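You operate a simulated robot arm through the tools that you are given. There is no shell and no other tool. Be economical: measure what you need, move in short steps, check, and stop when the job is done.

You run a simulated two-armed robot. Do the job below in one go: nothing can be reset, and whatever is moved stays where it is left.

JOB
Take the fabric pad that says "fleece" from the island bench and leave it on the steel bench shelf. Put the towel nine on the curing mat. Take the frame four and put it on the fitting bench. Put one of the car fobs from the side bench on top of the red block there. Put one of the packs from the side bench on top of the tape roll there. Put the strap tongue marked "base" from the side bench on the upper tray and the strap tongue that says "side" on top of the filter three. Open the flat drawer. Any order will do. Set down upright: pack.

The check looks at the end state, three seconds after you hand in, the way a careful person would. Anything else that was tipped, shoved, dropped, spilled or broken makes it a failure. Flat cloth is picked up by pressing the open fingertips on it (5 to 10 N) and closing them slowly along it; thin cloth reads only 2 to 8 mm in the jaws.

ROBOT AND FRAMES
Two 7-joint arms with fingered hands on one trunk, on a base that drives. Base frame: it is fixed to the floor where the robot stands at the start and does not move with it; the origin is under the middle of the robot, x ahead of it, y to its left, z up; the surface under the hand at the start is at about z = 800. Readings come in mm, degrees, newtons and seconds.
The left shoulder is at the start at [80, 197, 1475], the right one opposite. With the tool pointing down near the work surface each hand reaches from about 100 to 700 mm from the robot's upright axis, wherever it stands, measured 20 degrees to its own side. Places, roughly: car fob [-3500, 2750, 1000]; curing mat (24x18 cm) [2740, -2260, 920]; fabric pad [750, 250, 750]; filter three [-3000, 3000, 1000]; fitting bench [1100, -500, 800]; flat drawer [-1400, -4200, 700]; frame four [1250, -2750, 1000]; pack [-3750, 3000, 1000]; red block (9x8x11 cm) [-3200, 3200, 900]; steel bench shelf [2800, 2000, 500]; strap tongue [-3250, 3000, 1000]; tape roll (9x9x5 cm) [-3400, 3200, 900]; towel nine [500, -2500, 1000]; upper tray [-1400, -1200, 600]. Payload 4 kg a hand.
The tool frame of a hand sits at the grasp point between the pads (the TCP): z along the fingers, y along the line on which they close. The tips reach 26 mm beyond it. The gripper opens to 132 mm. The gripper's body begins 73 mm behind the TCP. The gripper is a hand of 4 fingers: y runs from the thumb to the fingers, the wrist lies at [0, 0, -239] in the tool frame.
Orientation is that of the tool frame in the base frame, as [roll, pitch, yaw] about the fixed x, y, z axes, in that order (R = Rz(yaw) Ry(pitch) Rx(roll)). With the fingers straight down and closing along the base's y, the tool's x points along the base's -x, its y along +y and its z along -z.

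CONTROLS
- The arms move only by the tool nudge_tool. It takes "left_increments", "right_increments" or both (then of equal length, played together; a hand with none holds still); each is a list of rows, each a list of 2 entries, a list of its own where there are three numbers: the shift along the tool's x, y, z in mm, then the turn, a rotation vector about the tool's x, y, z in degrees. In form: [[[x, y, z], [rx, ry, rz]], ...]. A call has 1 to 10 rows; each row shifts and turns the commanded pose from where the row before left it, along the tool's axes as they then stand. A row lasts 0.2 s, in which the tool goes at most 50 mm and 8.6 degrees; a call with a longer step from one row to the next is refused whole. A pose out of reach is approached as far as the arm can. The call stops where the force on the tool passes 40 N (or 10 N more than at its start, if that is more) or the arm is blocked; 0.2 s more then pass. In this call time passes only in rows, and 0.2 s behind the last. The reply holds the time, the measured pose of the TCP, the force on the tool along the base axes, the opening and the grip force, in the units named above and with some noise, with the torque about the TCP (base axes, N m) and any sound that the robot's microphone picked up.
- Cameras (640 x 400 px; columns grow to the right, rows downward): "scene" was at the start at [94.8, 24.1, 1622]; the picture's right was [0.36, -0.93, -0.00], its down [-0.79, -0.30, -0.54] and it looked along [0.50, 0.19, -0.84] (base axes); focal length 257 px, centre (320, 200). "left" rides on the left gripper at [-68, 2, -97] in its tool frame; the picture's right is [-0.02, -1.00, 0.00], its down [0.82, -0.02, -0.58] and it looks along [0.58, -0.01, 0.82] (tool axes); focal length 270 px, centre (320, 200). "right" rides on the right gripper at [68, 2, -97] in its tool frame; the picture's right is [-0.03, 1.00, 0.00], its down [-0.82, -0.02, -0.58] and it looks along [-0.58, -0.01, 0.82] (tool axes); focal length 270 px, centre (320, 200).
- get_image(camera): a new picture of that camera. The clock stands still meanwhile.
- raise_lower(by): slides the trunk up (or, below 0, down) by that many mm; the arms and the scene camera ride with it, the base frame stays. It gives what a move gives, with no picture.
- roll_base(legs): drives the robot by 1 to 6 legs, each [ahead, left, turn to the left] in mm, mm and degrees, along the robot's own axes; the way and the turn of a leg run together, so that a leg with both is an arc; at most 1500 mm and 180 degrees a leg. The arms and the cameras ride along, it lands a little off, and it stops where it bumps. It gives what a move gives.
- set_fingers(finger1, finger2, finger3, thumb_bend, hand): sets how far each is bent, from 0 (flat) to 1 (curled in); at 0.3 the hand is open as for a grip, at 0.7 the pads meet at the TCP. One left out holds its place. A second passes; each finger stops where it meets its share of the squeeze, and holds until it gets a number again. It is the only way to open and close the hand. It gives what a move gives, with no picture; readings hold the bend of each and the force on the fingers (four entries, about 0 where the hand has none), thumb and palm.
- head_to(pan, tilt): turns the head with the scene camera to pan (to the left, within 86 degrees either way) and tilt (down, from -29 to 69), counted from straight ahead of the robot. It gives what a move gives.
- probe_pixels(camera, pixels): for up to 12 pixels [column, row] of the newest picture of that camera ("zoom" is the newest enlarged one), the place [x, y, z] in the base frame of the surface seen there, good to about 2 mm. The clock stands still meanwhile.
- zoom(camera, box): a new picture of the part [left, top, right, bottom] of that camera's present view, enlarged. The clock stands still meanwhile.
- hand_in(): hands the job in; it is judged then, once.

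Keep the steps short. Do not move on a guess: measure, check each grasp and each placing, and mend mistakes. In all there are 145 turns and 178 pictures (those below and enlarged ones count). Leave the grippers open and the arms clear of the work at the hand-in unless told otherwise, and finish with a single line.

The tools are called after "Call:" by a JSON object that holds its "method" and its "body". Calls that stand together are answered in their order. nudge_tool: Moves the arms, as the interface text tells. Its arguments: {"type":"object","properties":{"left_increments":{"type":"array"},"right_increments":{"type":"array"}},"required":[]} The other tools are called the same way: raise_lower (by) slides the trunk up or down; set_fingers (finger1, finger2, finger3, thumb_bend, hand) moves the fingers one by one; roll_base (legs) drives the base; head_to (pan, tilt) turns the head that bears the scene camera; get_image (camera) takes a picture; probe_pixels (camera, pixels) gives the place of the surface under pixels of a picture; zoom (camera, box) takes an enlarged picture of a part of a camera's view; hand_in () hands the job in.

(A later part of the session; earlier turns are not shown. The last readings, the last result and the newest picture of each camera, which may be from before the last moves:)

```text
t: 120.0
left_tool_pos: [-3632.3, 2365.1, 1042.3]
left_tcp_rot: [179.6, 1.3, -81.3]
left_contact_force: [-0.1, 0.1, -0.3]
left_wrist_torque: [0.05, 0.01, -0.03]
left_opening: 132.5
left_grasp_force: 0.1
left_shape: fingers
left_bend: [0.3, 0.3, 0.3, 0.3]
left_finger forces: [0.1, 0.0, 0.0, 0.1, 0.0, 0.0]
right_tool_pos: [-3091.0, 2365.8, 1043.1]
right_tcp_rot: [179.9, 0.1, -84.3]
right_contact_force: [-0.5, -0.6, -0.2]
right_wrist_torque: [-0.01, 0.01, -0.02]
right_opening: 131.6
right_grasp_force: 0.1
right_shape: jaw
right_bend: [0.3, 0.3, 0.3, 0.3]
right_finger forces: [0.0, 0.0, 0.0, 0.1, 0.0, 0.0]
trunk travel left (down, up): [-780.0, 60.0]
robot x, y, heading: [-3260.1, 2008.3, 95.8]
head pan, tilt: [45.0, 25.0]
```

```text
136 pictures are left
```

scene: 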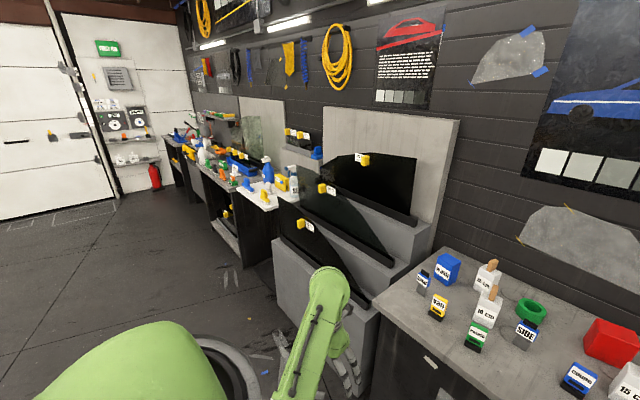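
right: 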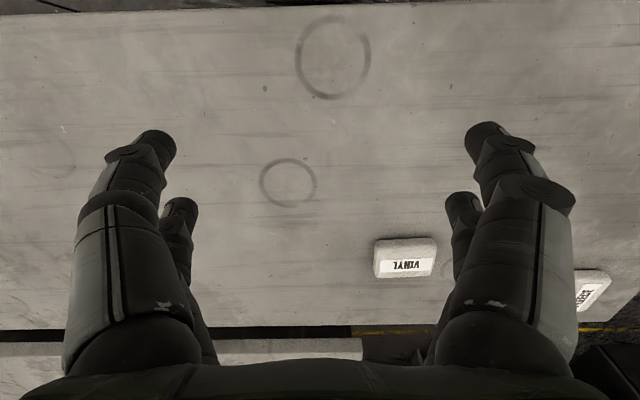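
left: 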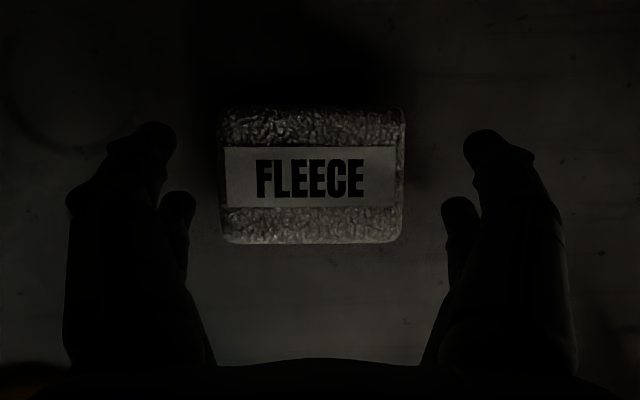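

I'll come in closer to the bench, with the trunk up 60 mm for margin, and look down from there.

Call:
{"method": "raise_lower", "body": {"by": 60}}

Call:
{"method": "roll_base", "body": {"legs": [[0, 0, -5.8], [420, 0, 0]]}}

Call:
{"method": "head_to", "body": {"pan": 0, "tilt": 60}}

Call:
{"method": "get_image", "body": {"camera": "scene"}}

Call:
{"method": "get_image", "body": {"camera": "right"}}

Call:
{"method": "get_image", "body": {"camera": "left"}}

```text
t: 121.0
left_tool_pos: [-3632.5, 2365.6, 1102.0]
left_tcp_rot: [179.7, 1.3, -81.4]
left_contact_force: [0.5, -0.4, -0.3]
left_wrist_torque: [0.0, 0.03, -0.01]
left_opening: 132.7
left_grasp_force: 0.1
left_shape: fingers
left_bend: [0.3, 0.3, 0.3, 0.3]
left_finger forces: [0.0, 0.1, 0.0, 0.0, 0.0, 0.1]
right_tool_pos: [-3091.2, 2365.9, 1104.0]
right_tcp_rot: [179.9, 0.2, -84.3]
right_contact_force: [0.0, -0.1, 0.4]
right_wrist_torque: [-0.02, -0.02, 0.0]
right_opening: 132.0
right_grasp_force: 0.0
right_shape: jaw
right_bend: [0.3, 0.3, 0.3, 0.3]
right_finger forces: [0.0, 0.0, 0.0, 0.0, 0.1, 0.0]
trunk travel left (down, up): [-840.0, 0.0]
robot x, y, heading: [-3261.2, 2006.0, 95.5]
head pan, tilt: [45.0, 25.0]
```

```text
t: 124.1
left_tool_pos: [-3591.3, 2820.8, 1102.2]
left_tcp_rot: [179.7, 1.5, -87.4]
left_contact_force: [0.0, -0.5, 0.2]
left_wrist_torque: [0.01, -0.03, 0.01]
left_opening: 132.7
left_grasp_force: 0.1
left_shape: fingers
left_bend: [0.3, 0.3, 0.3, 0.3]
left_finger forces: [0.0, 0.0, 0.1, 0.1, 0.0, 0.1]
right_tool_pos: [-3051.4, 2767.1, 1105.6]
right_tcp_rot: [179.9, 0.2, -90.3]
right_contact_force: [0.4, 0.7, 0.1]
right_wrist_torque: [0.0, -0.01, 0.01]
right_opening: 131.8
right_grasp_force: 0.1
right_shape: jaw
right_bend: [0.3, 0.3, 0.3, 0.3]
right_finger forces: [0.0, 0.0, 0.0, 0.0, 0.0, 0.0]
trunk travel left (down, up): [-840.0, 0.0]
robot x, y, heading: [-3256.8, 2426.8, 89.6]
head pan, tilt: [45.0, 25.0]
```

```text
t: 125.2
left_tool_pos: [-3590.7, 2825.5, 1101.1]
left_tcp_rot: [179.8, 1.4, -87.3]
left_contact_force: [-0.1, 1.1, 0.5]
left_wrist_torque: [0.01, 0.01, -0.04]
left_opening: 132.5
left_grasp_force: 0.0
left_shape: fingers
left_bend: [0.3, 0.3, 0.3, 0.3]
left_finger forces: [0.0, 0.0, 0.0, 0.0, 0.1, 0.0]
right_tool_pos: [-3052.5, 2768.5, 1104.9]
right_tcp_rot: [179.9, 0.2, -90.2]
right_contact_force: [0.5, 0.0, 0.4]
right_wrist_torque: [0.02, -0.02, -0.01]
right_opening: 131.8
right_grasp_force: 0.1
right_shape: jaw
right_bend: [0.3, 0.3, 0.3, 0.3]
right_finger forces: [0.1, 0.0, 0.0, 0.0, 0.0, 0.0]
trunk travel left (down, up): [-840.0, 0.0]
robot x, y, heading: [-3257.1, 2425.8, 89.8]
head pan, tilt: [0.0, 60.0]
```

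```text
135 pictures are left
```

scene: 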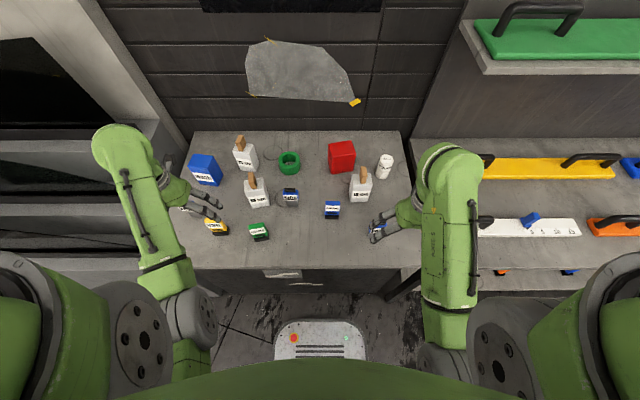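

```text
134 pictures are left
```

right: 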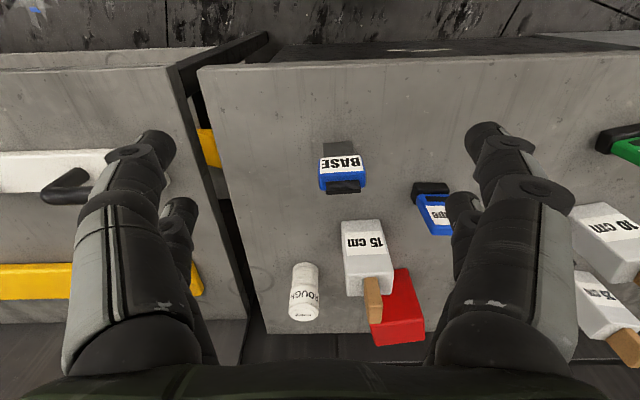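

```text
133 pictures are left
```

left: 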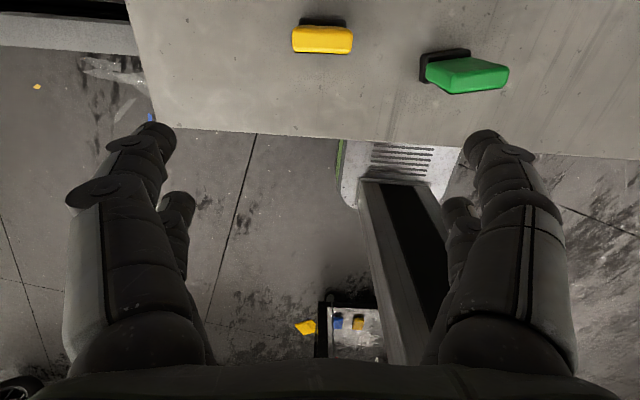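

I'll zoom in for object details from this top-down view, and check the base-to-bench gap.

Call:
{"method": "zoom", "body": {"camera": "scene", "box": [180, 125, 410, 270]}}

Call:
{"method": "probe_pixels", "body": {"camera": "zoom", "pixels": [[299, 85], [302, 115], [287, 100], [315, 97], [450, 45], [425, 50], [478, 45], [455, 70], [568, 87], [585, 92], [600, 380], [200, 385]]}}

Call:
{"method": "probe_pixels", "body": {"camera": "scene", "pixels": [[320, 322], [290, 325], [360, 340], [320, 266], [362, 345]]}}

```text
2.76 times, centred on (295, 198) of scene
```

zoom: 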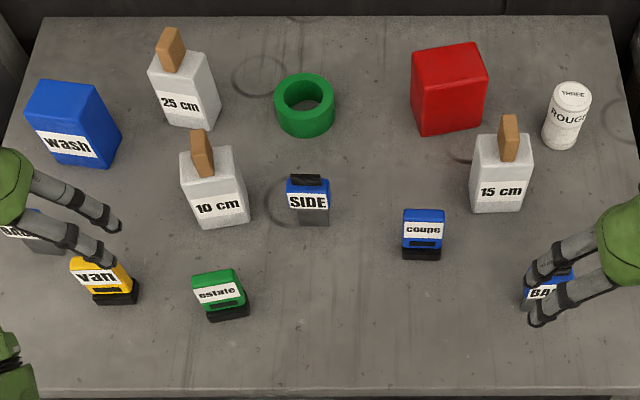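

```text
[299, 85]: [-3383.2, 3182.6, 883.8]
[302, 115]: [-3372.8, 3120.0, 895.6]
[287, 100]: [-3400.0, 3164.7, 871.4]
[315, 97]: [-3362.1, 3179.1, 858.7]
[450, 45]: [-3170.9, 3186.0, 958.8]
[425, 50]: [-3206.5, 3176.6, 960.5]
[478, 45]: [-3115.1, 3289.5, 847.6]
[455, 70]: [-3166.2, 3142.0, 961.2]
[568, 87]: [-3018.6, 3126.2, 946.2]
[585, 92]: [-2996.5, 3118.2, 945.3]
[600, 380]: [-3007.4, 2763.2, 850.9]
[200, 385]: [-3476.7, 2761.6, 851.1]
```

```text
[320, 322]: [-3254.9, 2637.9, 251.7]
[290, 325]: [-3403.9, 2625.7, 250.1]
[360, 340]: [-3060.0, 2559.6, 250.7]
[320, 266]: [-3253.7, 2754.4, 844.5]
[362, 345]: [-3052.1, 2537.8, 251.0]
```

The base front is only about 215 mm ahead of its axis, so I can come 80 mm closer. The ring is centred near (−3383,3155), the red block's top at z=960 and filter three's top at (−3012,3122,946). I'll drive in and view from the right hand over the strap tongue SIDE.

Call:
{"method": "roll_base", "body": {"legs": [[80, 0, 0]]}}

Call:
{"method": "nudge_tool", "body": {"right_increments": [[[0, 42, 0], [0, 0, 0]], [[0, 42, 0], [0, 0, 0]], [[0, 42, 0], [0, 0, 0]], [[0, 42, 0], [0, 0, 0]], [[0, 42, 0], [0, 0, 0]], [[0, 42, 0], [0, 0, 0]], [[0, 42, 0], [0, 0, 0]]], "left_increments": [[[20, 12, 0], [0, 0, 0]], [[20, 12, 0], [0, 0, 0]], [[20, 12, 0], [0, 0, 0]], [[20, 12, 0], [0, 0, 0]], [[20, 12, 0], [0, 0, 0]], [[20, 12, 0], [0, 0, 0]], [[20, 12, 0], [0, 0, 0]]]}}

Call:
{"method": "get_image", "body": {"camera": "right"}}

Call:
{"method": "get_image", "body": {"camera": "scene"}}

```text
t: 126.3
left_tool_pos: [-3591.1, 2894.5, 1105.9]
left_tcp_rot: [179.8, 1.9, -87.3]
left_contact_force: [0.1, -0.7, 0.2]
left_wrist_torque: [0.06, 0.0, -0.01]
left_opening: 132.8
left_grasp_force: 0.0
left_shape: fingers
left_bend: [0.3, 0.3, 0.3, 0.3]
left_finger forces: [0.0, 0.0, 0.0, 0.0, 0.1, 0.1]
right_tool_pos: [-3051.2, 2837.1, 1107.9]
right_tcp_rot: [179.7, 0.9, -90.3]
right_contact_force: [0.2, -0.9, 1.2]
right_wrist_torque: [0.1, 0.02, 0.01]
right_opening: 131.9
right_grasp_force: 0.0
right_shape: jaw
right_bend: [0.3, 0.3, 0.3, 0.3]
right_finger forces: [0.0, 0.1, 0.0, 0.0, 0.1, 0.0]
trunk travel left (down, up): [-840.0, 0.0]
robot x, y, heading: [-3254.7, 2508.1, 89.7]
head pan, tilt: [0.0, 60.0]
```

```text
t: 127.4
left_tool_pos: [-3622.3, 2893.7, 1153.1]
left_tcp_rot: [174.0, 9.1, -97.8]
left_contact_force: [0.7, -0.3, 0.2]
left_wrist_torque: [-0.02, 0.0, -0.02]
left_opening: 132.7
left_grasp_force: 0.2
left_shape: fingers
left_bend: [0.3, 0.3, 0.3, 0.3]
left_finger forces: [0.0, 0.1, 0.0, 0.1, 0.0, 0.0]
right_tool_pos: [-3231.9, 2853.9, 1104.4]
right_tcp_rot: [180.0, 0.2, -90.3]
right_contact_force: [-0.8, -0.3, -0.4]
right_wrist_torque: [-0.03, -0.04, 0.01]
right_opening: 131.7
right_grasp_force: 0.0
right_shape: jaw
right_bend: [0.3, 0.3, 0.3, 0.3]
right_finger forces: [0.0, 0.0, 0.1, 0.0, 0.0, 0.0]
trunk travel left (down, up): [-840.0, 0.0]
robot x, y, heading: [-3257.9, 2507.2, 89.8]
head pan, tilt: [0.0, 60.0]
stopped in row 5 (left hand): the arm was blocked; the commanded pose is now the measured one
```

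```text
131 pictures are left
```

right: 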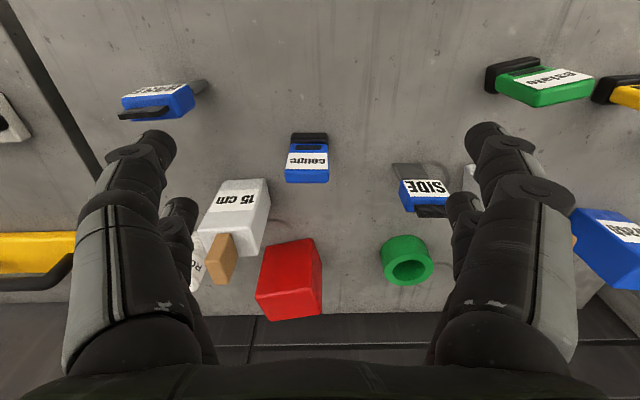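

```text
130 pictures are left
```

scene: 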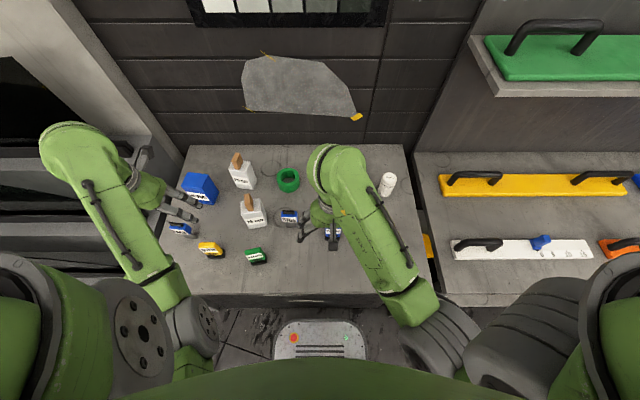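

The right hand is almost above the "coupe" fob at (307,160). I'll measure coupe and SIDE from this view.

Call:
{"method": "zoom", "body": {"camera": "right", "box": [260, 120, 480, 240]}}

Call:
{"method": "probe_pixels", "body": {"camera": "right", "pixels": [[307, 162], [290, 145], [325, 145], [290, 177], [325, 177], [308, 136], [425, 190], [404, 190], [443, 190], [430, 210], [410, 172], [307, 178]]}}

```text
2.91 times, centred on (370, 180) of right
```

zoom: 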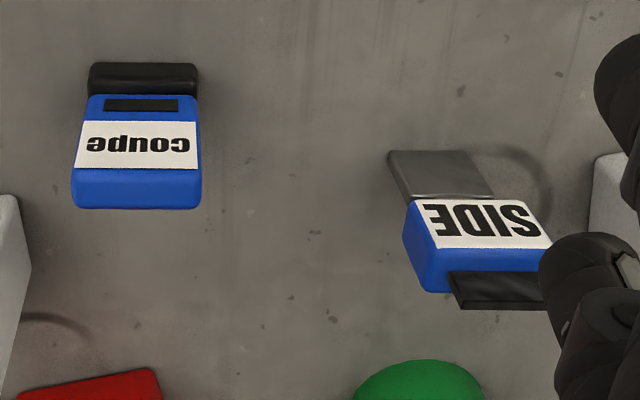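

```text
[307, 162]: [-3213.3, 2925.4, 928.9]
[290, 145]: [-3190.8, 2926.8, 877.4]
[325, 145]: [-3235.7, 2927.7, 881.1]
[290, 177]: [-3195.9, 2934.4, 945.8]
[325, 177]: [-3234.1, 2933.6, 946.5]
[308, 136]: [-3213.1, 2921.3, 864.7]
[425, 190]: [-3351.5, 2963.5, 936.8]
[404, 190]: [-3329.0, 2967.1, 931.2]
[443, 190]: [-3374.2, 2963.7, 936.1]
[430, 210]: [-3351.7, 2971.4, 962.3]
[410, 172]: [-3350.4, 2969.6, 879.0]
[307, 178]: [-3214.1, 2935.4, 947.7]
```

The fob is 45 mm wide but only about 20 mm thick (front face y=2925, top z=947), so it's better to close front-to-back so that all fingers touch. I'll turn the right hand 90° about its axis.

Call:
{"method": "nudge_tool", "body": {"right_increments": [[[0, 0, 0], [0, 0, -8.5]], [[0, 0, 0], [0, 0, -8.5]], [[0, 0, 0], [0, 0, -8.5]], [[0, 0, 0], [0, 0, -8.5]], [[0, 0, 0], [0, 0, -8.5]], [[0, 0, 0], [0, 0, -8.5]], [[0, 0, 0], [0, 0, -8.5]], [[0, 0, 0], [0, 0, -8.5]], [[0, 0, 0], [0, 0, -8.5]], [[0, 0, 0], [0, 0, -8.5]]]}}

```text
t: 129.6
left_tool_pos: [-3621.5, 2891.0, 1153.1]
left_tcp_rot: [173.9, 9.0, -97.8]
left_contact_force: [-0.8, 0.7, 0.0]
left_wrist_torque: [0.0, -0.01, 0.03]
left_opening: 132.6
left_grasp_force: 0.1
left_shape: fingers
left_bend: [0.3, 0.3, 0.3, 0.3]
left_finger forces: [0.0, 0.1, 0.0, 0.0, 0.0, 0.1]
right_tool_pos: [-3229.7, 2850.7, 1105.1]
right_tcp_rot: [-179.8, 0.0, -5.2]
right_contact_force: [0.3, 0.8, -0.5]
right_wrist_torque: [0.01, -0.01, 0.0]
right_opening: 131.6
right_grasp_force: 0.1
right_shape: jaw
right_bend: [0.3, 0.3, 0.3, 0.3]
right_finger forces: [0.1, 0.0, 0.0, 0.0, 0.1, 0.0]
trunk travel left (down, up): [-840.0, 0.0]
robot x, y, heading: [-3256.1, 2507.5, 89.5]
head pan, tilt: [0.0, 60.0]
```

It turns freely. I'll finish aligning and hover above the coupe fob at z=1000.

Call:
{"method": "nudge_tool", "body": {"right_increments": [[[5, -29, 0], [0, 0, -1.7]], [[5, -29, 0], [0, 0, -1.7]], [[5, -29, 0], [0, 0, -1.7]], [[0, 0, 35], [0, 0, 0]], [[0, 0, 35], [0, 0, 0]], [[0, 0, 30], [0, 0, 0]]]}}

Call:
{"method": "get_image", "body": {"camera": "right"}}

```text
t: 131.0
left_tool_pos: [-3621.3, 2890.3, 1152.7]
left_tcp_rot: [173.9, 9.0, -97.9]
left_contact_force: [0.1, -0.6, 0.0]
left_wrist_torque: [0.0, -0.02, 0.0]
left_opening: 132.6
left_grasp_force: 0.2
left_shape: fingers
left_bend: [0.3, 0.3, 0.3, 0.3]
left_finger forces: [0.0, 0.1, 0.1, 0.1, 0.0, 0.0]
right_tool_pos: [-3206.8, 2938.3, 1004.2]
right_tcp_rot: [-179.8, 0.1, -0.1]
right_contact_force: [0.7, 0.2, 0.0]
right_wrist_torque: [-0.04, -0.03, -0.02]
right_opening: 132.2
right_grasp_force: 0.0
right_shape: jaw
right_bend: [0.3, 0.3, 0.3, 0.3]
right_finger forces: [0.0, 0.0, 0.1, 0.0, 0.1, 0.0]
trunk travel left (down, up): [-840.0, 0.0]
robot x, y, heading: [-3256.3, 2505.3, 89.5]
head pan, tilt: [0.0, 60.0]
```

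```text
128 pictures are left
```

right: 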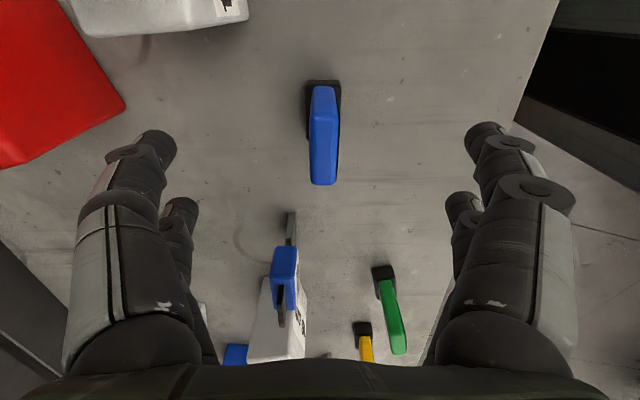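

Call:
{"method": "probe_pixels", "body": {"camera": "right", "pixels": [[323, 90], [322, 180], [312, 135], [335, 135], [323, 137], [284, 255], [285, 300], [291, 240], [279, 310]]}}

```text
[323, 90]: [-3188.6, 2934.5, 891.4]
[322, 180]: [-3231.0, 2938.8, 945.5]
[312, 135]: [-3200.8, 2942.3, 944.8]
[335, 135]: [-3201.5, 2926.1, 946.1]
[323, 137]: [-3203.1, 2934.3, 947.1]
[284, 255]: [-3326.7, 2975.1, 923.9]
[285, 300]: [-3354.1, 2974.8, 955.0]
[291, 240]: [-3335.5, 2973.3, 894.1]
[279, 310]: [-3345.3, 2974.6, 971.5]
```

The fob's centre is (−3213,2935). I'll centre on it, descend to z≈912 and close.

Call:
{"method": "nudge_tool", "body": {"right_increments": [[[-6, 3, 15], [0, 0, 0]], [[0, 0, 30], [0, 0, 0]], [[0, 0, 30], [0, 0, 0]], [[0, 0, 17], [0, 0, 0]]]}}

Call:
{"method": "set_fingers", "body": {"hand": "right", "finger1": 0.7, "finger2": 0.7, "finger3": 0.7, "thumb_bend": 0.7}}

Call:
{"method": "get_image", "body": {"camera": "right"}}

```text
t: 132.0
left_tool_pos: [-3620.4, 2891.1, 1153.2]
left_tcp_rot: [173.8, 9.1, -97.8]
left_contact_force: [0.2, 0.5, 0.3]
left_wrist_torque: [-0.04, 0.01, -0.01]
left_opening: 132.6
left_grasp_force: 0.0
left_shape: fingers
left_bend: [0.3, 0.3, 0.3, 0.3]
left_finger forces: [0.0, 0.1, 0.0, 0.0, 0.1, 0.0]
right_tool_pos: [-3217.1, 2932.3, 911.7]
right_tcp_rot: [-179.8, 0.2, -0.2]
right_contact_force: [0.1, 0.2, 0.1]
right_wrist_torque: [-0.02, 0.0, -0.02]
right_opening: 131.8
right_grasp_force: 0.1
right_shape: jaw
right_bend: [0.3, 0.3, 0.3, 0.3]
right_finger forces: [0.0, 0.0, 0.0, 0.0, 0.0, 0.0]
trunk travel left (down, up): [-840.0, 0.0]
robot x, y, heading: [-3257.9, 2507.4, 89.4]
head pan, tilt: [0.0, 60.0]
```

```text
t: 133.0
left_tool_pos: [-3620.7, 2891.7, 1153.2]
left_tcp_rot: [174.0, 9.2, -97.9]
left_contact_force: [-0.7, -0.9, 0.2]
left_wrist_torque: [0.0, -0.03, 0.01]
left_opening: 132.5
left_grasp_force: 0.0
left_shape: fingers
left_bend: [0.3, 0.3, 0.3, 0.3]
left_finger forces: [0.0, 0.1, 0.0, 0.0, 0.1, 0.1]
right_tool_pos: [-3215.8, 2933.0, 912.3]
right_tcp_rot: [-179.8, 0.1, -0.2]
right_contact_force: [-0.4, 0.2, -0.5]
right_wrist_torque: [0.01, -0.01, 0.01]
right_opening: 15.0
right_grasp_force: 7.4
right_shape: fingers
right_bend: [0.65, 0.65, 0.66, 0.68]
right_finger forces: [4.0, 3.5, 3.3, 0.1, 4.3, 0.1]
trunk travel left (down, up): [-840.0, 0.0]
robot x, y, heading: [-3257.8, 2507.8, 89.7]
head pan, tilt: [0.0, 60.0]
```

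```text
127 pictures are left
```

right: 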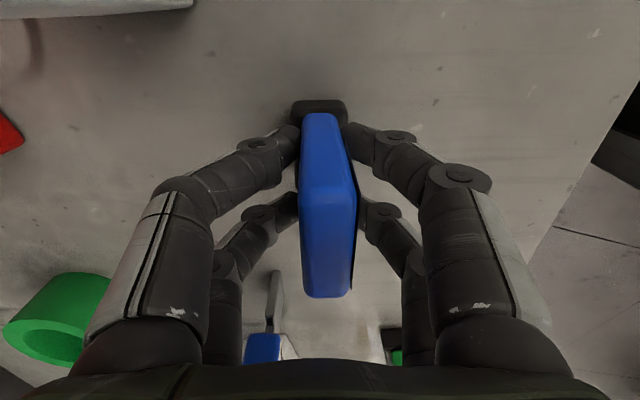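

All four digits hold it at 7 N. I'll squeeze a bit more, lift, and measure the red block's top.

Call:
{"method": "set_fingers", "body": {"hand": "right", "finger1": 0.76, "finger2": 0.76, "finger3": 0.76, "thumb_bend": 0.76}}

Call:
{"method": "nudge_tool", "body": {"right_increments": [[[0, 0, -20], [0, 0, 0]], [[0, 0, -30], [0, 0, 0]], [[0, 0, -30], [0, 0, 0]], [[0, 0, -30], [0, 0, 0]], [[0, 0, -30], [0, 0, 0]]]}}

Call:
{"method": "zoom", "body": {"camera": "scene", "box": [270, 140, 430, 240]}}

```text
t: 134.0
left_tool_pos: [-3620.2, 2891.5, 1154.0]
left_tcp_rot: [173.9, 9.1, -97.8]
left_contact_force: [0.0, -0.5, 1.0]
left_wrist_torque: [0.0, -0.02, 0.0]
left_opening: 132.6
left_grasp_force: 0.2
left_shape: fingers
left_bend: [0.3, 0.3, 0.3, 0.3]
left_finger forces: [0.0, 0.0, 0.1, 0.1, 0.1, 0.0]
right_tool_pos: [-3216.1, 2933.2, 911.6]
right_tcp_rot: [-179.8, 0.2, -0.1]
right_contact_force: [0.4, -0.2, -0.6]
right_wrist_torque: [-0.02, -0.02, 0.02]
right_opening: 13.5
right_grasp_force: 19.8
right_shape: fingers
right_bend: [0.68, 0.71, 0.72, 0.67]
right_finger forces: [9.8, 10.0, 8.7, 0.0, 11.2, 0.0]
trunk travel left (down, up): [-840.0, 0.0]
robot x, y, heading: [-3257.9, 2508.8, 89.6]
head pan, tilt: [0.0, 60.0]
```

```text
t: 135.2
left_tool_pos: [-3620.7, 2890.6, 1153.2]
left_tcp_rot: [173.8, 9.1, -97.8]
left_contact_force: [-0.1, 0.5, 0.8]
left_wrist_torque: [0.0, 0.01, 0.01]
left_opening: 132.4
left_grasp_force: 0.1
left_shape: fingers
left_bend: [0.3, 0.3, 0.3, 0.3]
left_finger forces: [0.0, 0.0, 0.0, 0.1, 0.1, 0.1]
right_tool_pos: [-3214.7, 2934.8, 1054.5]
right_tcp_rot: [-179.9, 0.1, -0.1]
right_contact_force: [0.4, -0.1, -1.2]
right_wrist_torque: [-0.01, 0.01, -0.02]
right_opening: 13.7
right_grasp_force: 19.4
right_shape: fingers
right_bend: [0.68, 0.71, 0.72, 0.67]
right_finger forces: [9.8, 10.0, 8.8, 0.1, 11.0, 0.0]
trunk travel left (down, up): [-840.0, 0.0]
robot x, y, heading: [-3257.3, 2509.5, 89.8]
head pan, tilt: [0.0, 60.0]
```

```text
4.00 times, centred on (350, 190) of scene
```

zoom: 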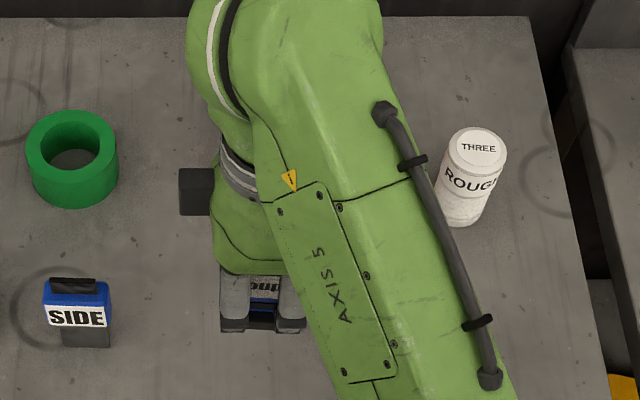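

The arm hides the block here. I'll move towards it, staying at z=1054, and look with the hand camera.

Call:
{"method": "nudge_tool", "body": {"right_increments": [[[0, -40, 0], [0, 0, 0]], [[0, -40, 0], [0, 0, 0]], [[5, -40, 0], [0, 0, 0]], [[5, -30, 0], [0, 0, 0]]]}}

Call:
{"method": "get_image", "body": {"camera": "right"}}

```text
t: 136.2
left_tool_pos: [-3621.1, 2891.5, 1152.6]
left_tcp_rot: [173.9, 9.1, -97.8]
left_contact_force: [-0.7, 0.4, 0.7]
left_wrist_torque: [0.01, 0.0, 0.01]
left_opening: 132.7
left_grasp_force: 0.0
left_shape: fingers
left_bend: [0.3, 0.3, 0.3, 0.3]
left_finger forces: [0.0, 0.0, 0.0, 0.0, 0.0, 0.0]
right_tool_pos: [-3204.9, 3085.7, 1051.5]
right_tcp_rot: [-179.9, 0.1, -0.1]
right_contact_force: [0.3, -0.7, -0.9]
right_wrist_torque: [0.0, -0.01, -0.01]
right_opening: 13.8
right_grasp_force: 19.7
right_shape: fingers
right_bend: [0.68, 0.71, 0.72, 0.67]
right_finger forces: [9.7, 9.9, 8.8, 0.0, 10.8, 0.0]
trunk travel left (down, up): [-840.0, 0.0]
robot x, y, heading: [-3257.7, 2511.2, 89.8]
head pan, tilt: [0.0, 60.0]
```

```text
125 pictures are left
```

right: 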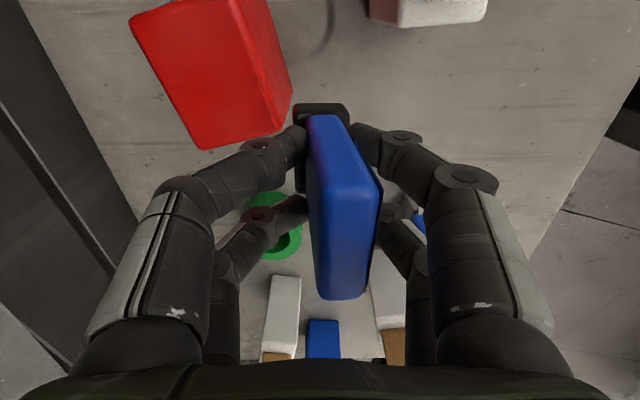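

Call:
{"method": "probe_pixels", "body": {"camera": "right", "pixels": [[137, 20], [200, 143], [268, 122], [237, 10], [200, 80], [240, 60], [165, 80], [250, 126], [400, 355], [283, 355], [287, 290]]}}

```text
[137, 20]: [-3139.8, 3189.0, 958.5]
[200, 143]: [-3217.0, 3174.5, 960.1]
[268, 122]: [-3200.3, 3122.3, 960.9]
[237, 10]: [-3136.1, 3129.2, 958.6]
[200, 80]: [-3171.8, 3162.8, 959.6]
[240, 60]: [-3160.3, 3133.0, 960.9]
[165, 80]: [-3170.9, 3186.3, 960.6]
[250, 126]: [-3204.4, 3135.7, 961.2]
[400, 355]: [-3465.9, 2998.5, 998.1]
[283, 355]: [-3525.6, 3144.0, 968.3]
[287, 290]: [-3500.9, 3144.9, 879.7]
```

The block's top centre is about (−3168,3147) at z=960. I'll move over it and descend with small final steps.

Call:
{"method": "nudge_tool", "body": {"right_increments": [[[17, -30, 0], [0, 0, 0]], [[17, -30, 0], [0, 0, 0]], [[0, 0, 14], [0, 0, 0]], [[0, 0, 9], [0, 0, 0]], [[0, 0, 3], [0, 0, 0]], [[0, 0, 3], [0, 0, 0]]]}}

Call:
{"method": "get_image", "body": {"camera": "right"}}

```text
t: 137.6
left_tool_pos: [-3619.4, 2892.1, 1152.9]
left_tcp_rot: [173.9, 9.0, -97.8]
left_contact_force: [0.0, 0.4, -0.7]
left_wrist_torque: [0.03, 0.0, -0.01]
left_opening: 132.7
left_grasp_force: 0.1
left_shape: fingers
left_bend: [0.3, 0.3, 0.3, 0.3]
left_finger forces: [0.0, 0.1, 0.1, 0.0, 0.1, 0.0]
right_tool_pos: [-3169.8, 3144.6, 1023.7]
right_tcp_rot: [-179.9, 0.2, -0.1]
right_contact_force: [0.1, -0.4, -1.4]
right_wrist_torque: [0.01, -0.01, 0.01]
right_opening: 13.5
right_grasp_force: 20.0
right_shape: fingers
right_bend: [0.68, 0.71, 0.72, 0.67]
right_finger forces: [9.7, 10.0, 8.7, 0.1, 10.8, 0.0]
trunk travel left (down, up): [-840.0, 0.0]
robot x, y, heading: [-3256.1, 2509.5, 89.6]
head pan, tilt: [0.0, 60.0]
```

```text
124 pictures are left
```

right: 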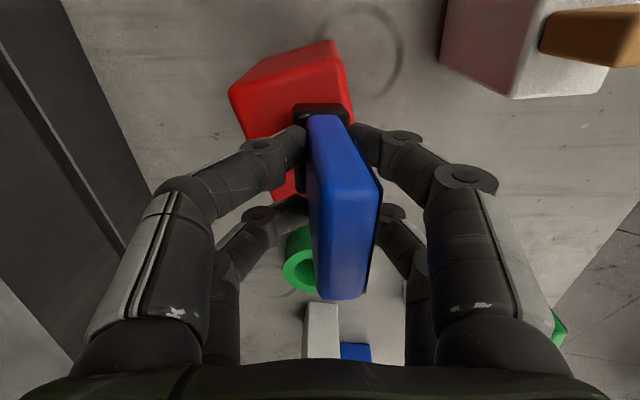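

Call:
{"method": "probe_pixels", "body": {"camera": "right", "pixels": [[336, 50], [345, 85], [349, 98], [234, 95], [330, 44], [270, 192], [320, 108], [298, 112], [345, 112], [290, 185]]}}

```text
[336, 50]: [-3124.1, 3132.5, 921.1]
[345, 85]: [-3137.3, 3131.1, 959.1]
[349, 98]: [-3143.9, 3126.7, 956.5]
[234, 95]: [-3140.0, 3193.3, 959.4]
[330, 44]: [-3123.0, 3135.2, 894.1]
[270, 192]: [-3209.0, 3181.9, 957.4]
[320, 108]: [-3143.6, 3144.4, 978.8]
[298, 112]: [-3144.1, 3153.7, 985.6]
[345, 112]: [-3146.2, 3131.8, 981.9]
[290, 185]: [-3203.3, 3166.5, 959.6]
```

The block's top spans about x −3209…−3137, y 3117…3194. The fob sits a bit forward of centre, so I shift it 12 mm back and lower to contact.

Call:
{"method": "nudge_tool", "body": {"right_increments": [[[-4, -12, 0], [0, 0, 0]], [[0, 0, 1.5], [0, 0, 0]], [[0, 0, 1.5], [0, 0, 0]], [[0, 0, 1.5], [0, 0, 0]]]}}

```text
t: 138.6
left_tool_pos: [-3620.9, 2891.4, 1153.4]
left_tcp_rot: [173.9, 9.2, -97.8]
left_contact_force: [-0.4, 0.4, 0.0]
left_wrist_torque: [-0.05, 0.0, -0.04]
left_opening: 132.3
left_grasp_force: 0.2
left_shape: fingers
left_bend: [0.3, 0.3, 0.3, 0.3]
left_finger forces: [0.1, 0.0, 0.0, 0.1, 0.1, 0.0]
right_tool_pos: [-3175.2, 3156.2, 1019.6]
right_tcp_rot: [-179.7, 0.1, -0.1]
right_contact_force: [-0.1, 1.5, 3.3]
right_wrist_torque: [-0.01, -0.07, 0.0]
right_opening: 13.4
right_grasp_force: 20.9
right_shape: fingers
right_bend: [0.68, 0.71, 0.72, 0.67]
right_finger forces: [10.2, 10.0, 8.9, 0.0, 12.8, 0.1]
trunk travel left (down, up): [-840.0, 0.0]
robot x, y, heading: [-3260.1, 2510.9, 89.7]
head pan, tilt: [0.0, 60.0]
```

Contact at 3 N. I'll open the fingers gently, rise and check.

Call:
{"method": "set_fingers", "body": {"hand": "right", "finger1": 0.5, "finger2": 0.5, "finger3": 0.5, "thumb_bend": 0.5}}

Call:
{"method": "nudge_tool", "body": {"right_increments": [[[0, 0, -20], [0, 0, 0]], [[0, 0, -30], [0, 0, 0]], [[0, 0, -30], [0, 0, 0]], [[0, 0, -20], [0, 0, 0]]]}}

Call:
{"method": "get_image", "body": {"camera": "right"}}

```text
t: 139.6
left_tool_pos: [-3619.9, 2891.7, 1153.5]
left_tcp_rot: [174.0, 9.1, -97.8]
left_contact_force: [0.4, 0.3, 0.0]
left_wrist_torque: [0.01, 0.02, 0.04]
left_opening: 132.5
left_grasp_force: 0.0
left_shape: fingers
left_bend: [0.3, 0.3, 0.3, 0.3]
left_finger forces: [0.0, 0.0, 0.0, 0.1, 0.1, 0.0]
right_tool_pos: [-3174.0, 3155.7, 1019.3]
right_tcp_rot: [-179.8, 0.1, -0.2]
right_contact_force: [0.0, -0.2, 0.1]
right_wrist_torque: [0.02, -0.01, 0.0]
right_opening: 65.3
right_grasp_force: 0.1
right_shape: fingers
right_bend: [0.5, 0.5, 0.5, 0.5]
right_finger forces: [0.0, 0.1, 0.1, 0.1, 0.0, 0.0]
trunk travel left (down, up): [-840.0, 0.0]
robot x, y, heading: [-3254.5, 2506.9, 89.5]
head pan, tilt: [0.0, 60.0]
```

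```text
t: 140.6
left_tool_pos: [-3621.3, 2891.5, 1153.2]
left_tcp_rot: [173.8, 9.2, -97.8]
left_contact_force: [0.4, 0.3, -1.0]
left_wrist_torque: [0.03, 0.02, 0.03]
left_opening: 132.4
left_grasp_force: 0.1
left_shape: fingers
left_bend: [0.3, 0.3, 0.3, 0.3]
left_finger forces: [0.0, 0.0, 0.0, 0.0, 0.1, 0.1]
right_tool_pos: [-3173.9, 3154.1, 1120.8]
right_tcp_rot: [-179.8, 0.2, -0.2]
right_contact_force: [-0.9, 0.4, -0.1]
right_wrist_torque: [-0.01, -0.01, 0.04]
right_opening: 65.6
right_grasp_force: 0.0
right_shape: fingers
right_bend: [0.5, 0.5, 0.5, 0.5]
right_finger forces: [0.0, 0.0, 0.0, 0.0, 0.0, 0.1]
trunk travel left (down, up): [-840.0, 0.0]
robot x, y, heading: [-3255.7, 2504.2, 89.5]
head pan, tilt: [0.0, 60.0]
```

```text
123 pictures are left
```

right: 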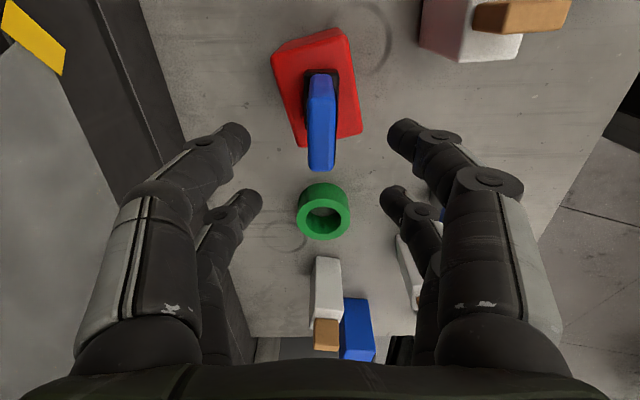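

The fob stands on the block at (322,120). Now to SIDE: I'll move over (−3350,2974) and hover at z≈1015.

Call:
{"method": "nudge_tool", "body": {"right_increments": [[[-29, 30, 0], [0, 0, 0]], [[-29, 30, 0], [0, 0, 0]], [[-29, 30, 0], [0, 0, 0]], [[-29, 30, 0], [0, 0, 0]], [[-30, 30, 0], [0, 0, 0]], [[-30, 30, 0], [0, 0, 0]], [[0, 0, 35], [0, 0, 0]], [[0, 0, 35], [0, 0, 0]], [[0, 0, 33], [0, 0, 0]]]}}

Call:
{"method": "get_image", "body": {"camera": "right"}}

```text
t: 142.6
left_tool_pos: [-3620.4, 2892.0, 1152.8]
left_tcp_rot: [173.9, 9.1, -97.7]
left_contact_force: [0.6, 0.5, 0.0]
left_wrist_torque: [0.04, -0.05, 0.02]
left_opening: 132.7
left_grasp_force: 0.1
left_shape: fingers
left_bend: [0.3, 0.3, 0.3, 0.3]
left_finger forces: [0.0, 0.0, 0.1, 0.0, 0.0, 0.1]
right_tool_pos: [-3351.8, 2976.6, 1018.3]
right_tcp_rot: [-179.8, 0.1, -0.3]
right_contact_force: [0.8, 0.6, 0.0]
right_wrist_torque: [-0.02, -0.03, 0.02]
right_opening: 65.5
right_grasp_force: 0.0
right_shape: fingers
right_bend: [0.5, 0.5, 0.5, 0.5]
right_finger forces: [0.0, 0.1, 0.0, 0.0, 0.0, 0.0]
trunk travel left (down, up): [-840.0, 0.0]
robot x, y, heading: [-3256.1, 2508.7, 89.5]
head pan, tilt: [0.0, 60.0]
```

```text
122 pictures are left
```

right: 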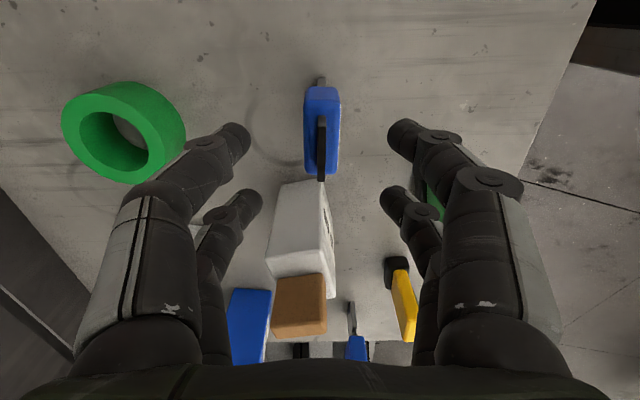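

Call:
{"method": "probe_pixels", "body": {"camera": "right", "pixels": [[308, 125], [338, 125], [322, 95], [322, 170], [322, 140], [321, 83], [130, 100], [75, 130], [150, 170], [165, 110], [120, 150], [300, 300]]}}

```text
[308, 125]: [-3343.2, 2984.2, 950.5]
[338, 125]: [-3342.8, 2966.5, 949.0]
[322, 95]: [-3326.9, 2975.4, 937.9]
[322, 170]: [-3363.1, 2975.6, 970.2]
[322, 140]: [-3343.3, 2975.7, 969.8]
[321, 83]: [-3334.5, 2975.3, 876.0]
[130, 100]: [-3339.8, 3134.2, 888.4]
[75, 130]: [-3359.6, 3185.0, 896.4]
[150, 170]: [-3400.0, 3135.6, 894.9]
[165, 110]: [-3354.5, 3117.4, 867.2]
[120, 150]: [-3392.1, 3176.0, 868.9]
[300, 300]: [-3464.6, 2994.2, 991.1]
```

Centred. I'll descend to z≈930 and close on the tongue's body.

Call:
{"method": "nudge_tool", "body": {"right_increments": [[[1, 1, 30], [0, 0, 0]], [[0, 0, 30], [0, 0, 0]], [[0, 0, 28], [0, 0, 0]]]}}

Call:
{"method": "set_fingers", "body": {"hand": "right", "finger1": 0.75, "finger2": 0.75, "finger3": 0.75, "thumb_bend": 0.75}}

Call:
{"method": "get_image", "body": {"camera": "right"}}

```text
t: 143.4
left_tool_pos: [-3621.6, 2891.3, 1152.2]
left_tcp_rot: [173.9, 9.0, -97.8]
left_contact_force: [0.1, -0.3, -0.7]
left_wrist_torque: [0.0, 0.02, 0.03]
left_opening: 132.7
left_grasp_force: 0.0
left_shape: fingers
left_bend: [0.3, 0.3, 0.3, 0.3]
left_finger forces: [0.0, 0.0, 0.1, 0.1, 0.0, 0.0]
right_tool_pos: [-3351.3, 2975.8, 929.1]
right_tcp_rot: [-179.9, 0.2, -0.2]
right_contact_force: [0.7, 0.0, -0.1]
right_wrist_torque: [-0.02, 0.05, 0.0]
right_opening: 65.6
right_grasp_force: 0.2
right_shape: fingers
right_bend: [0.5, 0.5, 0.5, 0.5]
right_finger forces: [0.0, 0.0, 0.0, 0.1, 0.0, 0.0]
trunk travel left (down, up): [-840.0, 0.0]
robot x, y, heading: [-3260.5, 2507.1, 89.8]
head pan, tilt: [0.0, 60.0]
```

```text
t: 144.4
left_tool_pos: [-3620.0, 2892.0, 1153.4]
left_tcp_rot: [173.9, 9.2, -97.7]
left_contact_force: [0.3, -0.7, -0.2]
left_wrist_torque: [0.02, -0.01, -0.02]
left_opening: 132.6
left_grasp_force: 0.2
left_shape: fingers
left_bend: [0.3, 0.3, 0.3, 0.3]
left_finger forces: [0.0, 0.0, 0.0, 0.0, 0.1, 0.1]
right_tool_pos: [-3351.4, 2975.9, 928.1]
right_tcp_rot: [-179.8, 0.1, -0.2]
right_contact_force: [0.1, -1.2, -0.9]
right_wrist_torque: [0.02, -0.03, 0.03]
right_opening: 6.6
right_grasp_force: 15.9
right_shape: fingers
right_bend: [0.73, 0.73, 0.73, 0.71]
right_finger forces: [10.9, 8.9, 5.2, 0.0, 7.7, 0.1]
trunk travel left (down, up): [-840.0, 0.0]
robot x, y, heading: [-3257.4, 2509.1, 89.6]
head pan, tilt: [0.0, 60.0]
```

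```text
121 pictures are left
```

right: 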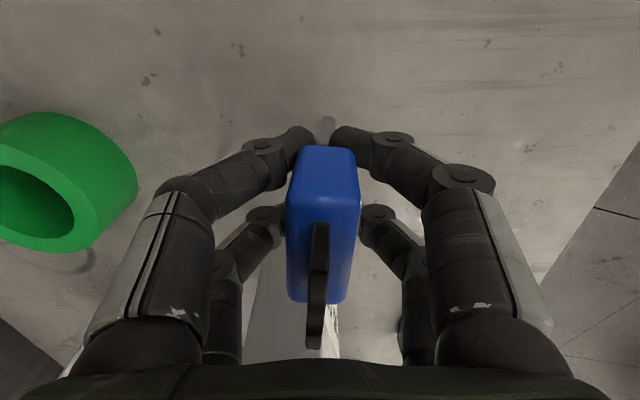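

The opening is 6.6 mm: the tips hold the metal shank just under the blue body, at 16 N, which is firm. I'll lift to z≈1100 and carry it across towards filter three.

Call:
{"method": "nudge_tool", "body": {"right_increments": [[[0, 0, -20], [0, 0, 0]], [[0, 0, -38], [0, 0, 0]], [[0, 0, -38], [0, 0, 0]], [[0, 0, -38], [0, 0, 0]], [[0, 0, -38], [0, 0, 0]]]}}

Call:
{"method": "nudge_tool", "body": {"right_increments": [[[38, -15, 0], [0, 0, 0]], [[38, -15, 0], [0, 0, 0]], [[38, -15, 0], [0, 0, 0]], [[38, -15, 0], [0, 0, 0]], [[38, -15, 0], [0, 0, 0]], [[38, -15, 0], [0, 0, 0]], [[38, -15, 0], [0, 0, 0]]]}}

Call:
{"method": "get_image", "body": {"camera": "right"}}

Call:
{"method": "zoom", "body": {"camera": "scene", "box": [330, 130, 430, 210]}}

```text
t: 145.6
left_tool_pos: [-3620.1, 2891.3, 1153.1]
left_tcp_rot: [173.9, 9.0, -97.9]
left_contact_force: [-0.4, 0.3, -1.0]
left_wrist_torque: [0.02, 0.03, -0.04]
left_opening: 132.7
left_grasp_force: 0.0
left_shape: fingers
left_bend: [0.3, 0.3, 0.3, 0.3]
left_finger forces: [0.0, 0.0, 0.1, 0.1, 0.0, 0.0]
right_tool_pos: [-3349.2, 2974.4, 1102.5]
right_tcp_rot: [-179.8, 0.2, -0.2]
right_contact_force: [0.2, 0.9, -1.5]
right_wrist_torque: [0.02, 0.0, 0.08]
right_opening: 6.1
right_grasp_force: 15.6
right_shape: fingers
right_bend: [0.73, 0.73, 0.73, 0.71]
right_finger forces: [10.2, 8.5, 5.2, 0.0, 7.6, 0.0]
trunk travel left (down, up): [-840.0, 0.0]
robot x, y, heading: [-3258.2, 2505.4, 89.8]
head pan, tilt: [0.0, 60.0]
```

```text
t: 147.2
left_tool_pos: [-3619.6, 2891.9, 1152.7]
left_tcp_rot: [173.9, 9.1, -97.8]
left_contact_force: [0.9, -0.4, 0.4]
left_wrist_torque: [-0.01, -0.01, 0.02]
left_opening: 132.6
left_grasp_force: 0.1
left_shape: fingers
left_bend: [0.3, 0.3, 0.3, 0.3]
left_finger forces: [0.0, 0.0, 0.1, 0.0, 0.0, 0.1]
right_tool_pos: [-3083.7, 3078.3, 1098.0]
right_tcp_rot: [-179.9, 0.2, -0.2]
right_contact_force: [-1.0, -0.4, -1.7]
right_wrist_torque: [-0.01, 0.05, 0.02]
right_opening: 5.7
right_grasp_force: 15.1
right_shape: fingers
right_bend: [0.73, 0.73, 0.73, 0.71]
right_finger forces: [9.7, 8.4, 5.3, 0.0, 7.5, 0.0]
trunk travel left (down, up): [-840.0, 0.0]
robot x, y, heading: [-3257.0, 2508.3, 89.9]
head pan, tilt: [0.0, 60.0]
```

```text
120 pictures are left
```

right: 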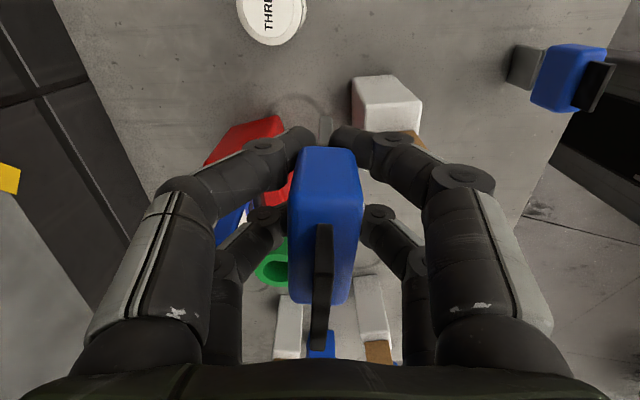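

```text
5.00 times, centred on (380, 170) of scene
```

zoom: 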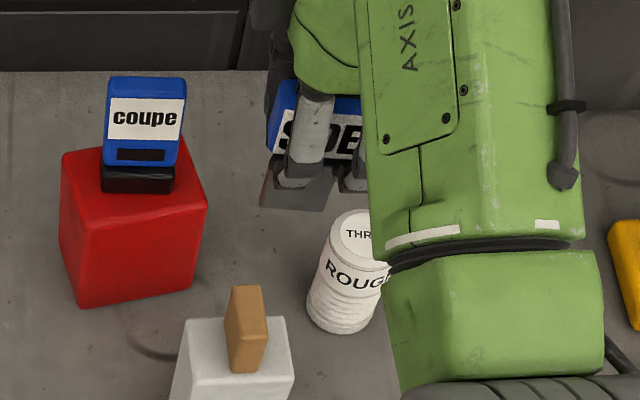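

Call:
{"method": "probe_pixels", "body": {"camera": "right", "pixels": [[240, 8], [302, 8], [271, 40], [270, 5], [285, 20]]}}

Call:
{"method": "probe_pixels", "body": {"camera": "zoom", "pixels": [[337, 235], [355, 214], [360, 255], [375, 265]]}}

```text
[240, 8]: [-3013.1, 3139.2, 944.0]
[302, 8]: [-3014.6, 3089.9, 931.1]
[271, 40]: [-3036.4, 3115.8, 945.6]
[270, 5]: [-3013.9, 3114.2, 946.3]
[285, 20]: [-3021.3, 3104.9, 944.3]
```

```text
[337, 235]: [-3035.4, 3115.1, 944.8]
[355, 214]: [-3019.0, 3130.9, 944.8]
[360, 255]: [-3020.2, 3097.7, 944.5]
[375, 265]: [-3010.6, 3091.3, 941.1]
```

Filter three's top is centred at (−3012,3115), radius about 25, z=945. I'll move over it and down to just above contact (TCP z≈1032).

Call:
{"method": "nudge_tool", "body": {"right_increments": [[[35, -18, 0], [0, 0, 0]], [[35.5, -19, 0], [0, 0, 0]], [[0, 0, 30], [0, 0, 0]], [[0, 0, 25], [0, 0, 0]], [[0, 0, 10], [0, 0, 0]]]}}

Call:
{"method": "get_image", "body": {"camera": "right"}}

Call:
{"method": "zoom", "body": {"camera": "scene", "box": [340, 120, 440, 220]}}

```text
t: 148.4
left_tool_pos: [-3620.4, 2890.9, 1152.5]
left_tcp_rot: [173.9, 9.1, -97.8]
left_contact_force: [-0.3, 0.0, 0.7]
left_wrist_torque: [-0.01, -0.01, 0.01]
left_opening: 132.9
left_grasp_force: 0.0
left_shape: fingers
left_bend: [0.3, 0.3, 0.3, 0.3]
left_finger forces: [0.1, 0.1, 0.1, 0.1, 0.0, 0.1]
right_tool_pos: [-3010.6, 3115.2, 1034.5]
right_tcp_rot: [-179.9, 0.2, -0.2]
right_contact_force: [-0.5, -1.1, -0.4]
right_wrist_torque: [-0.02, 0.02, -0.01]
right_opening: 5.7
right_grasp_force: 15.2
right_shape: fingers
right_bend: [0.73, 0.73, 0.73, 0.71]
right_finger forces: [9.2, 8.2, 5.3, 0.1, 7.4, 0.0]
trunk travel left (down, up): [-840.0, 0.0]
robot x, y, heading: [-3258.1, 2508.8, 89.6]
head pan, tilt: [0.0, 60.0]
```

```text
118 pictures are left
```

right: 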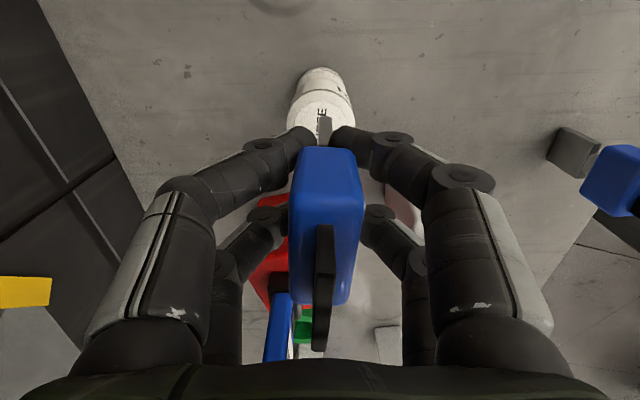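

```text
4.00 times, centred on (390, 170) of scene
```

zoom: 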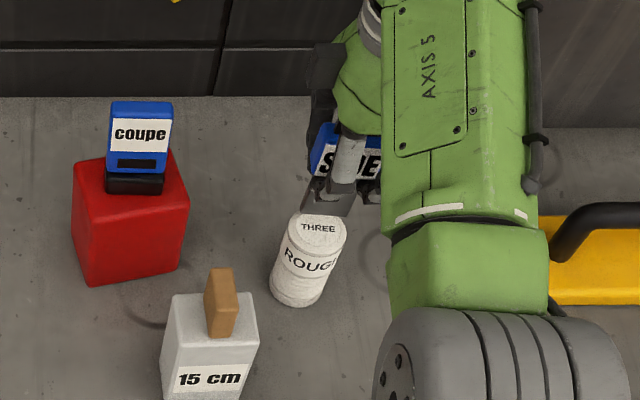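

Call:
{"method": "probe_pixels", "body": {"camera": "zoom", "pixels": [[308, 208], [345, 212], [325, 205], [320, 228], [295, 228], [346, 228]]}}

Call:
{"method": "probe_pixels", "body": {"camera": "right", "pixels": [[325, 125], [300, 115], [348, 115], [325, 137]]}}

```text
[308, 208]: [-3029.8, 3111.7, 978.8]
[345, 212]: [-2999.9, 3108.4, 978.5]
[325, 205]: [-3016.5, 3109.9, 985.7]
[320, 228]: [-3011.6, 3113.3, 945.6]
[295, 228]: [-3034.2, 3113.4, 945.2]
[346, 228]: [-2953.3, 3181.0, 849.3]
```

```text
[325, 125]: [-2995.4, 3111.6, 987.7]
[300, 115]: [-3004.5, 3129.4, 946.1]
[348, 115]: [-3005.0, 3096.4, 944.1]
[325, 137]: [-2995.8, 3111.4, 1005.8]
```

The shank's front face is at y≈3110 and its centre is x≈−3014, so it lines up with the filter. I'll lower to contact.

Call:
{"method": "nudge_tool", "body": {"right_increments": [[[-1, -2, 6], [0, 0, 0]], [[0, 0, 2], [0, 0, 0]], [[0, 0, 1.5], [0, 0, 0]], [[0, 0, 1.5], [0, 0, 0]]]}}

```text
t: 149.4
left_tool_pos: [-3621.6, 2891.3, 1153.5]
left_tcp_rot: [173.8, 9.2, -97.7]
left_contact_force: [-0.6, 0.0, 0.3]
left_wrist_torque: [0.0, -0.02, -0.03]
left_opening: 132.4
left_grasp_force: 0.0
left_shape: fingers
left_bend: [0.3, 0.3, 0.3, 0.3]
left_finger forces: [0.0, 0.0, 0.1, 0.1, 0.0, 0.0]
right_tool_pos: [-3013.2, 3117.6, 1024.8]
right_tcp_rot: [-179.8, 0.1, -0.2]
right_contact_force: [0.3, -0.6, -0.7]
right_wrist_torque: [0.02, -0.01, 0.02]
right_opening: 5.5
right_grasp_force: 14.6
right_shape: fingers
right_bend: [0.73, 0.73, 0.73, 0.71]
right_finger forces: [9.2, 8.2, 5.4, 0.0, 7.4, 0.0]
trunk travel left (down, up): [-840.0, 0.0]
robot x, y, heading: [-3259.4, 2508.6, 89.8]
head pan, tilt: [0.0, 60.0]
```

No contact yet, so a few more 1.5 mm steps.

Call:
{"method": "nudge_tool", "body": {"right_increments": [[[0, 0, 1.5], [0, 0, 0]], [[0, 0, 1.5], [0, 0, 0]]]}}

```text
t: 150.0
left_tool_pos: [-3620.9, 2891.0, 1153.8]
left_tcp_rot: [173.9, 9.1, -97.8]
left_contact_force: [-0.8, 0.0, 0.5]
left_wrist_torque: [0.03, 0.02, 0.04]
left_opening: 132.5
left_grasp_force: 0.1
left_shape: fingers
left_bend: [0.3, 0.3, 0.3, 0.3]
left_finger forces: [0.1, 0.1, 0.1, 0.0, 0.0, 0.0]
right_tool_pos: [-3013.5, 3118.7, 1020.9]
right_tcp_rot: [-179.7, 0.1, -0.3]
right_contact_force: [-0.2, 0.7, -0.7]
right_wrist_torque: [0.0, -0.01, 0.0]
right_opening: 5.5
right_grasp_force: 14.4
right_shape: fingers
right_bend: [0.73, 0.73, 0.73, 0.71]
right_finger forces: [9.2, 8.2, 5.5, 0.1, 7.4, 0.1]
trunk travel left (down, up): [-840.0, 0.0]
robot x, y, heading: [-3258.9, 2507.6, 89.5]
head pan, tilt: [0.0, 60.0]
```

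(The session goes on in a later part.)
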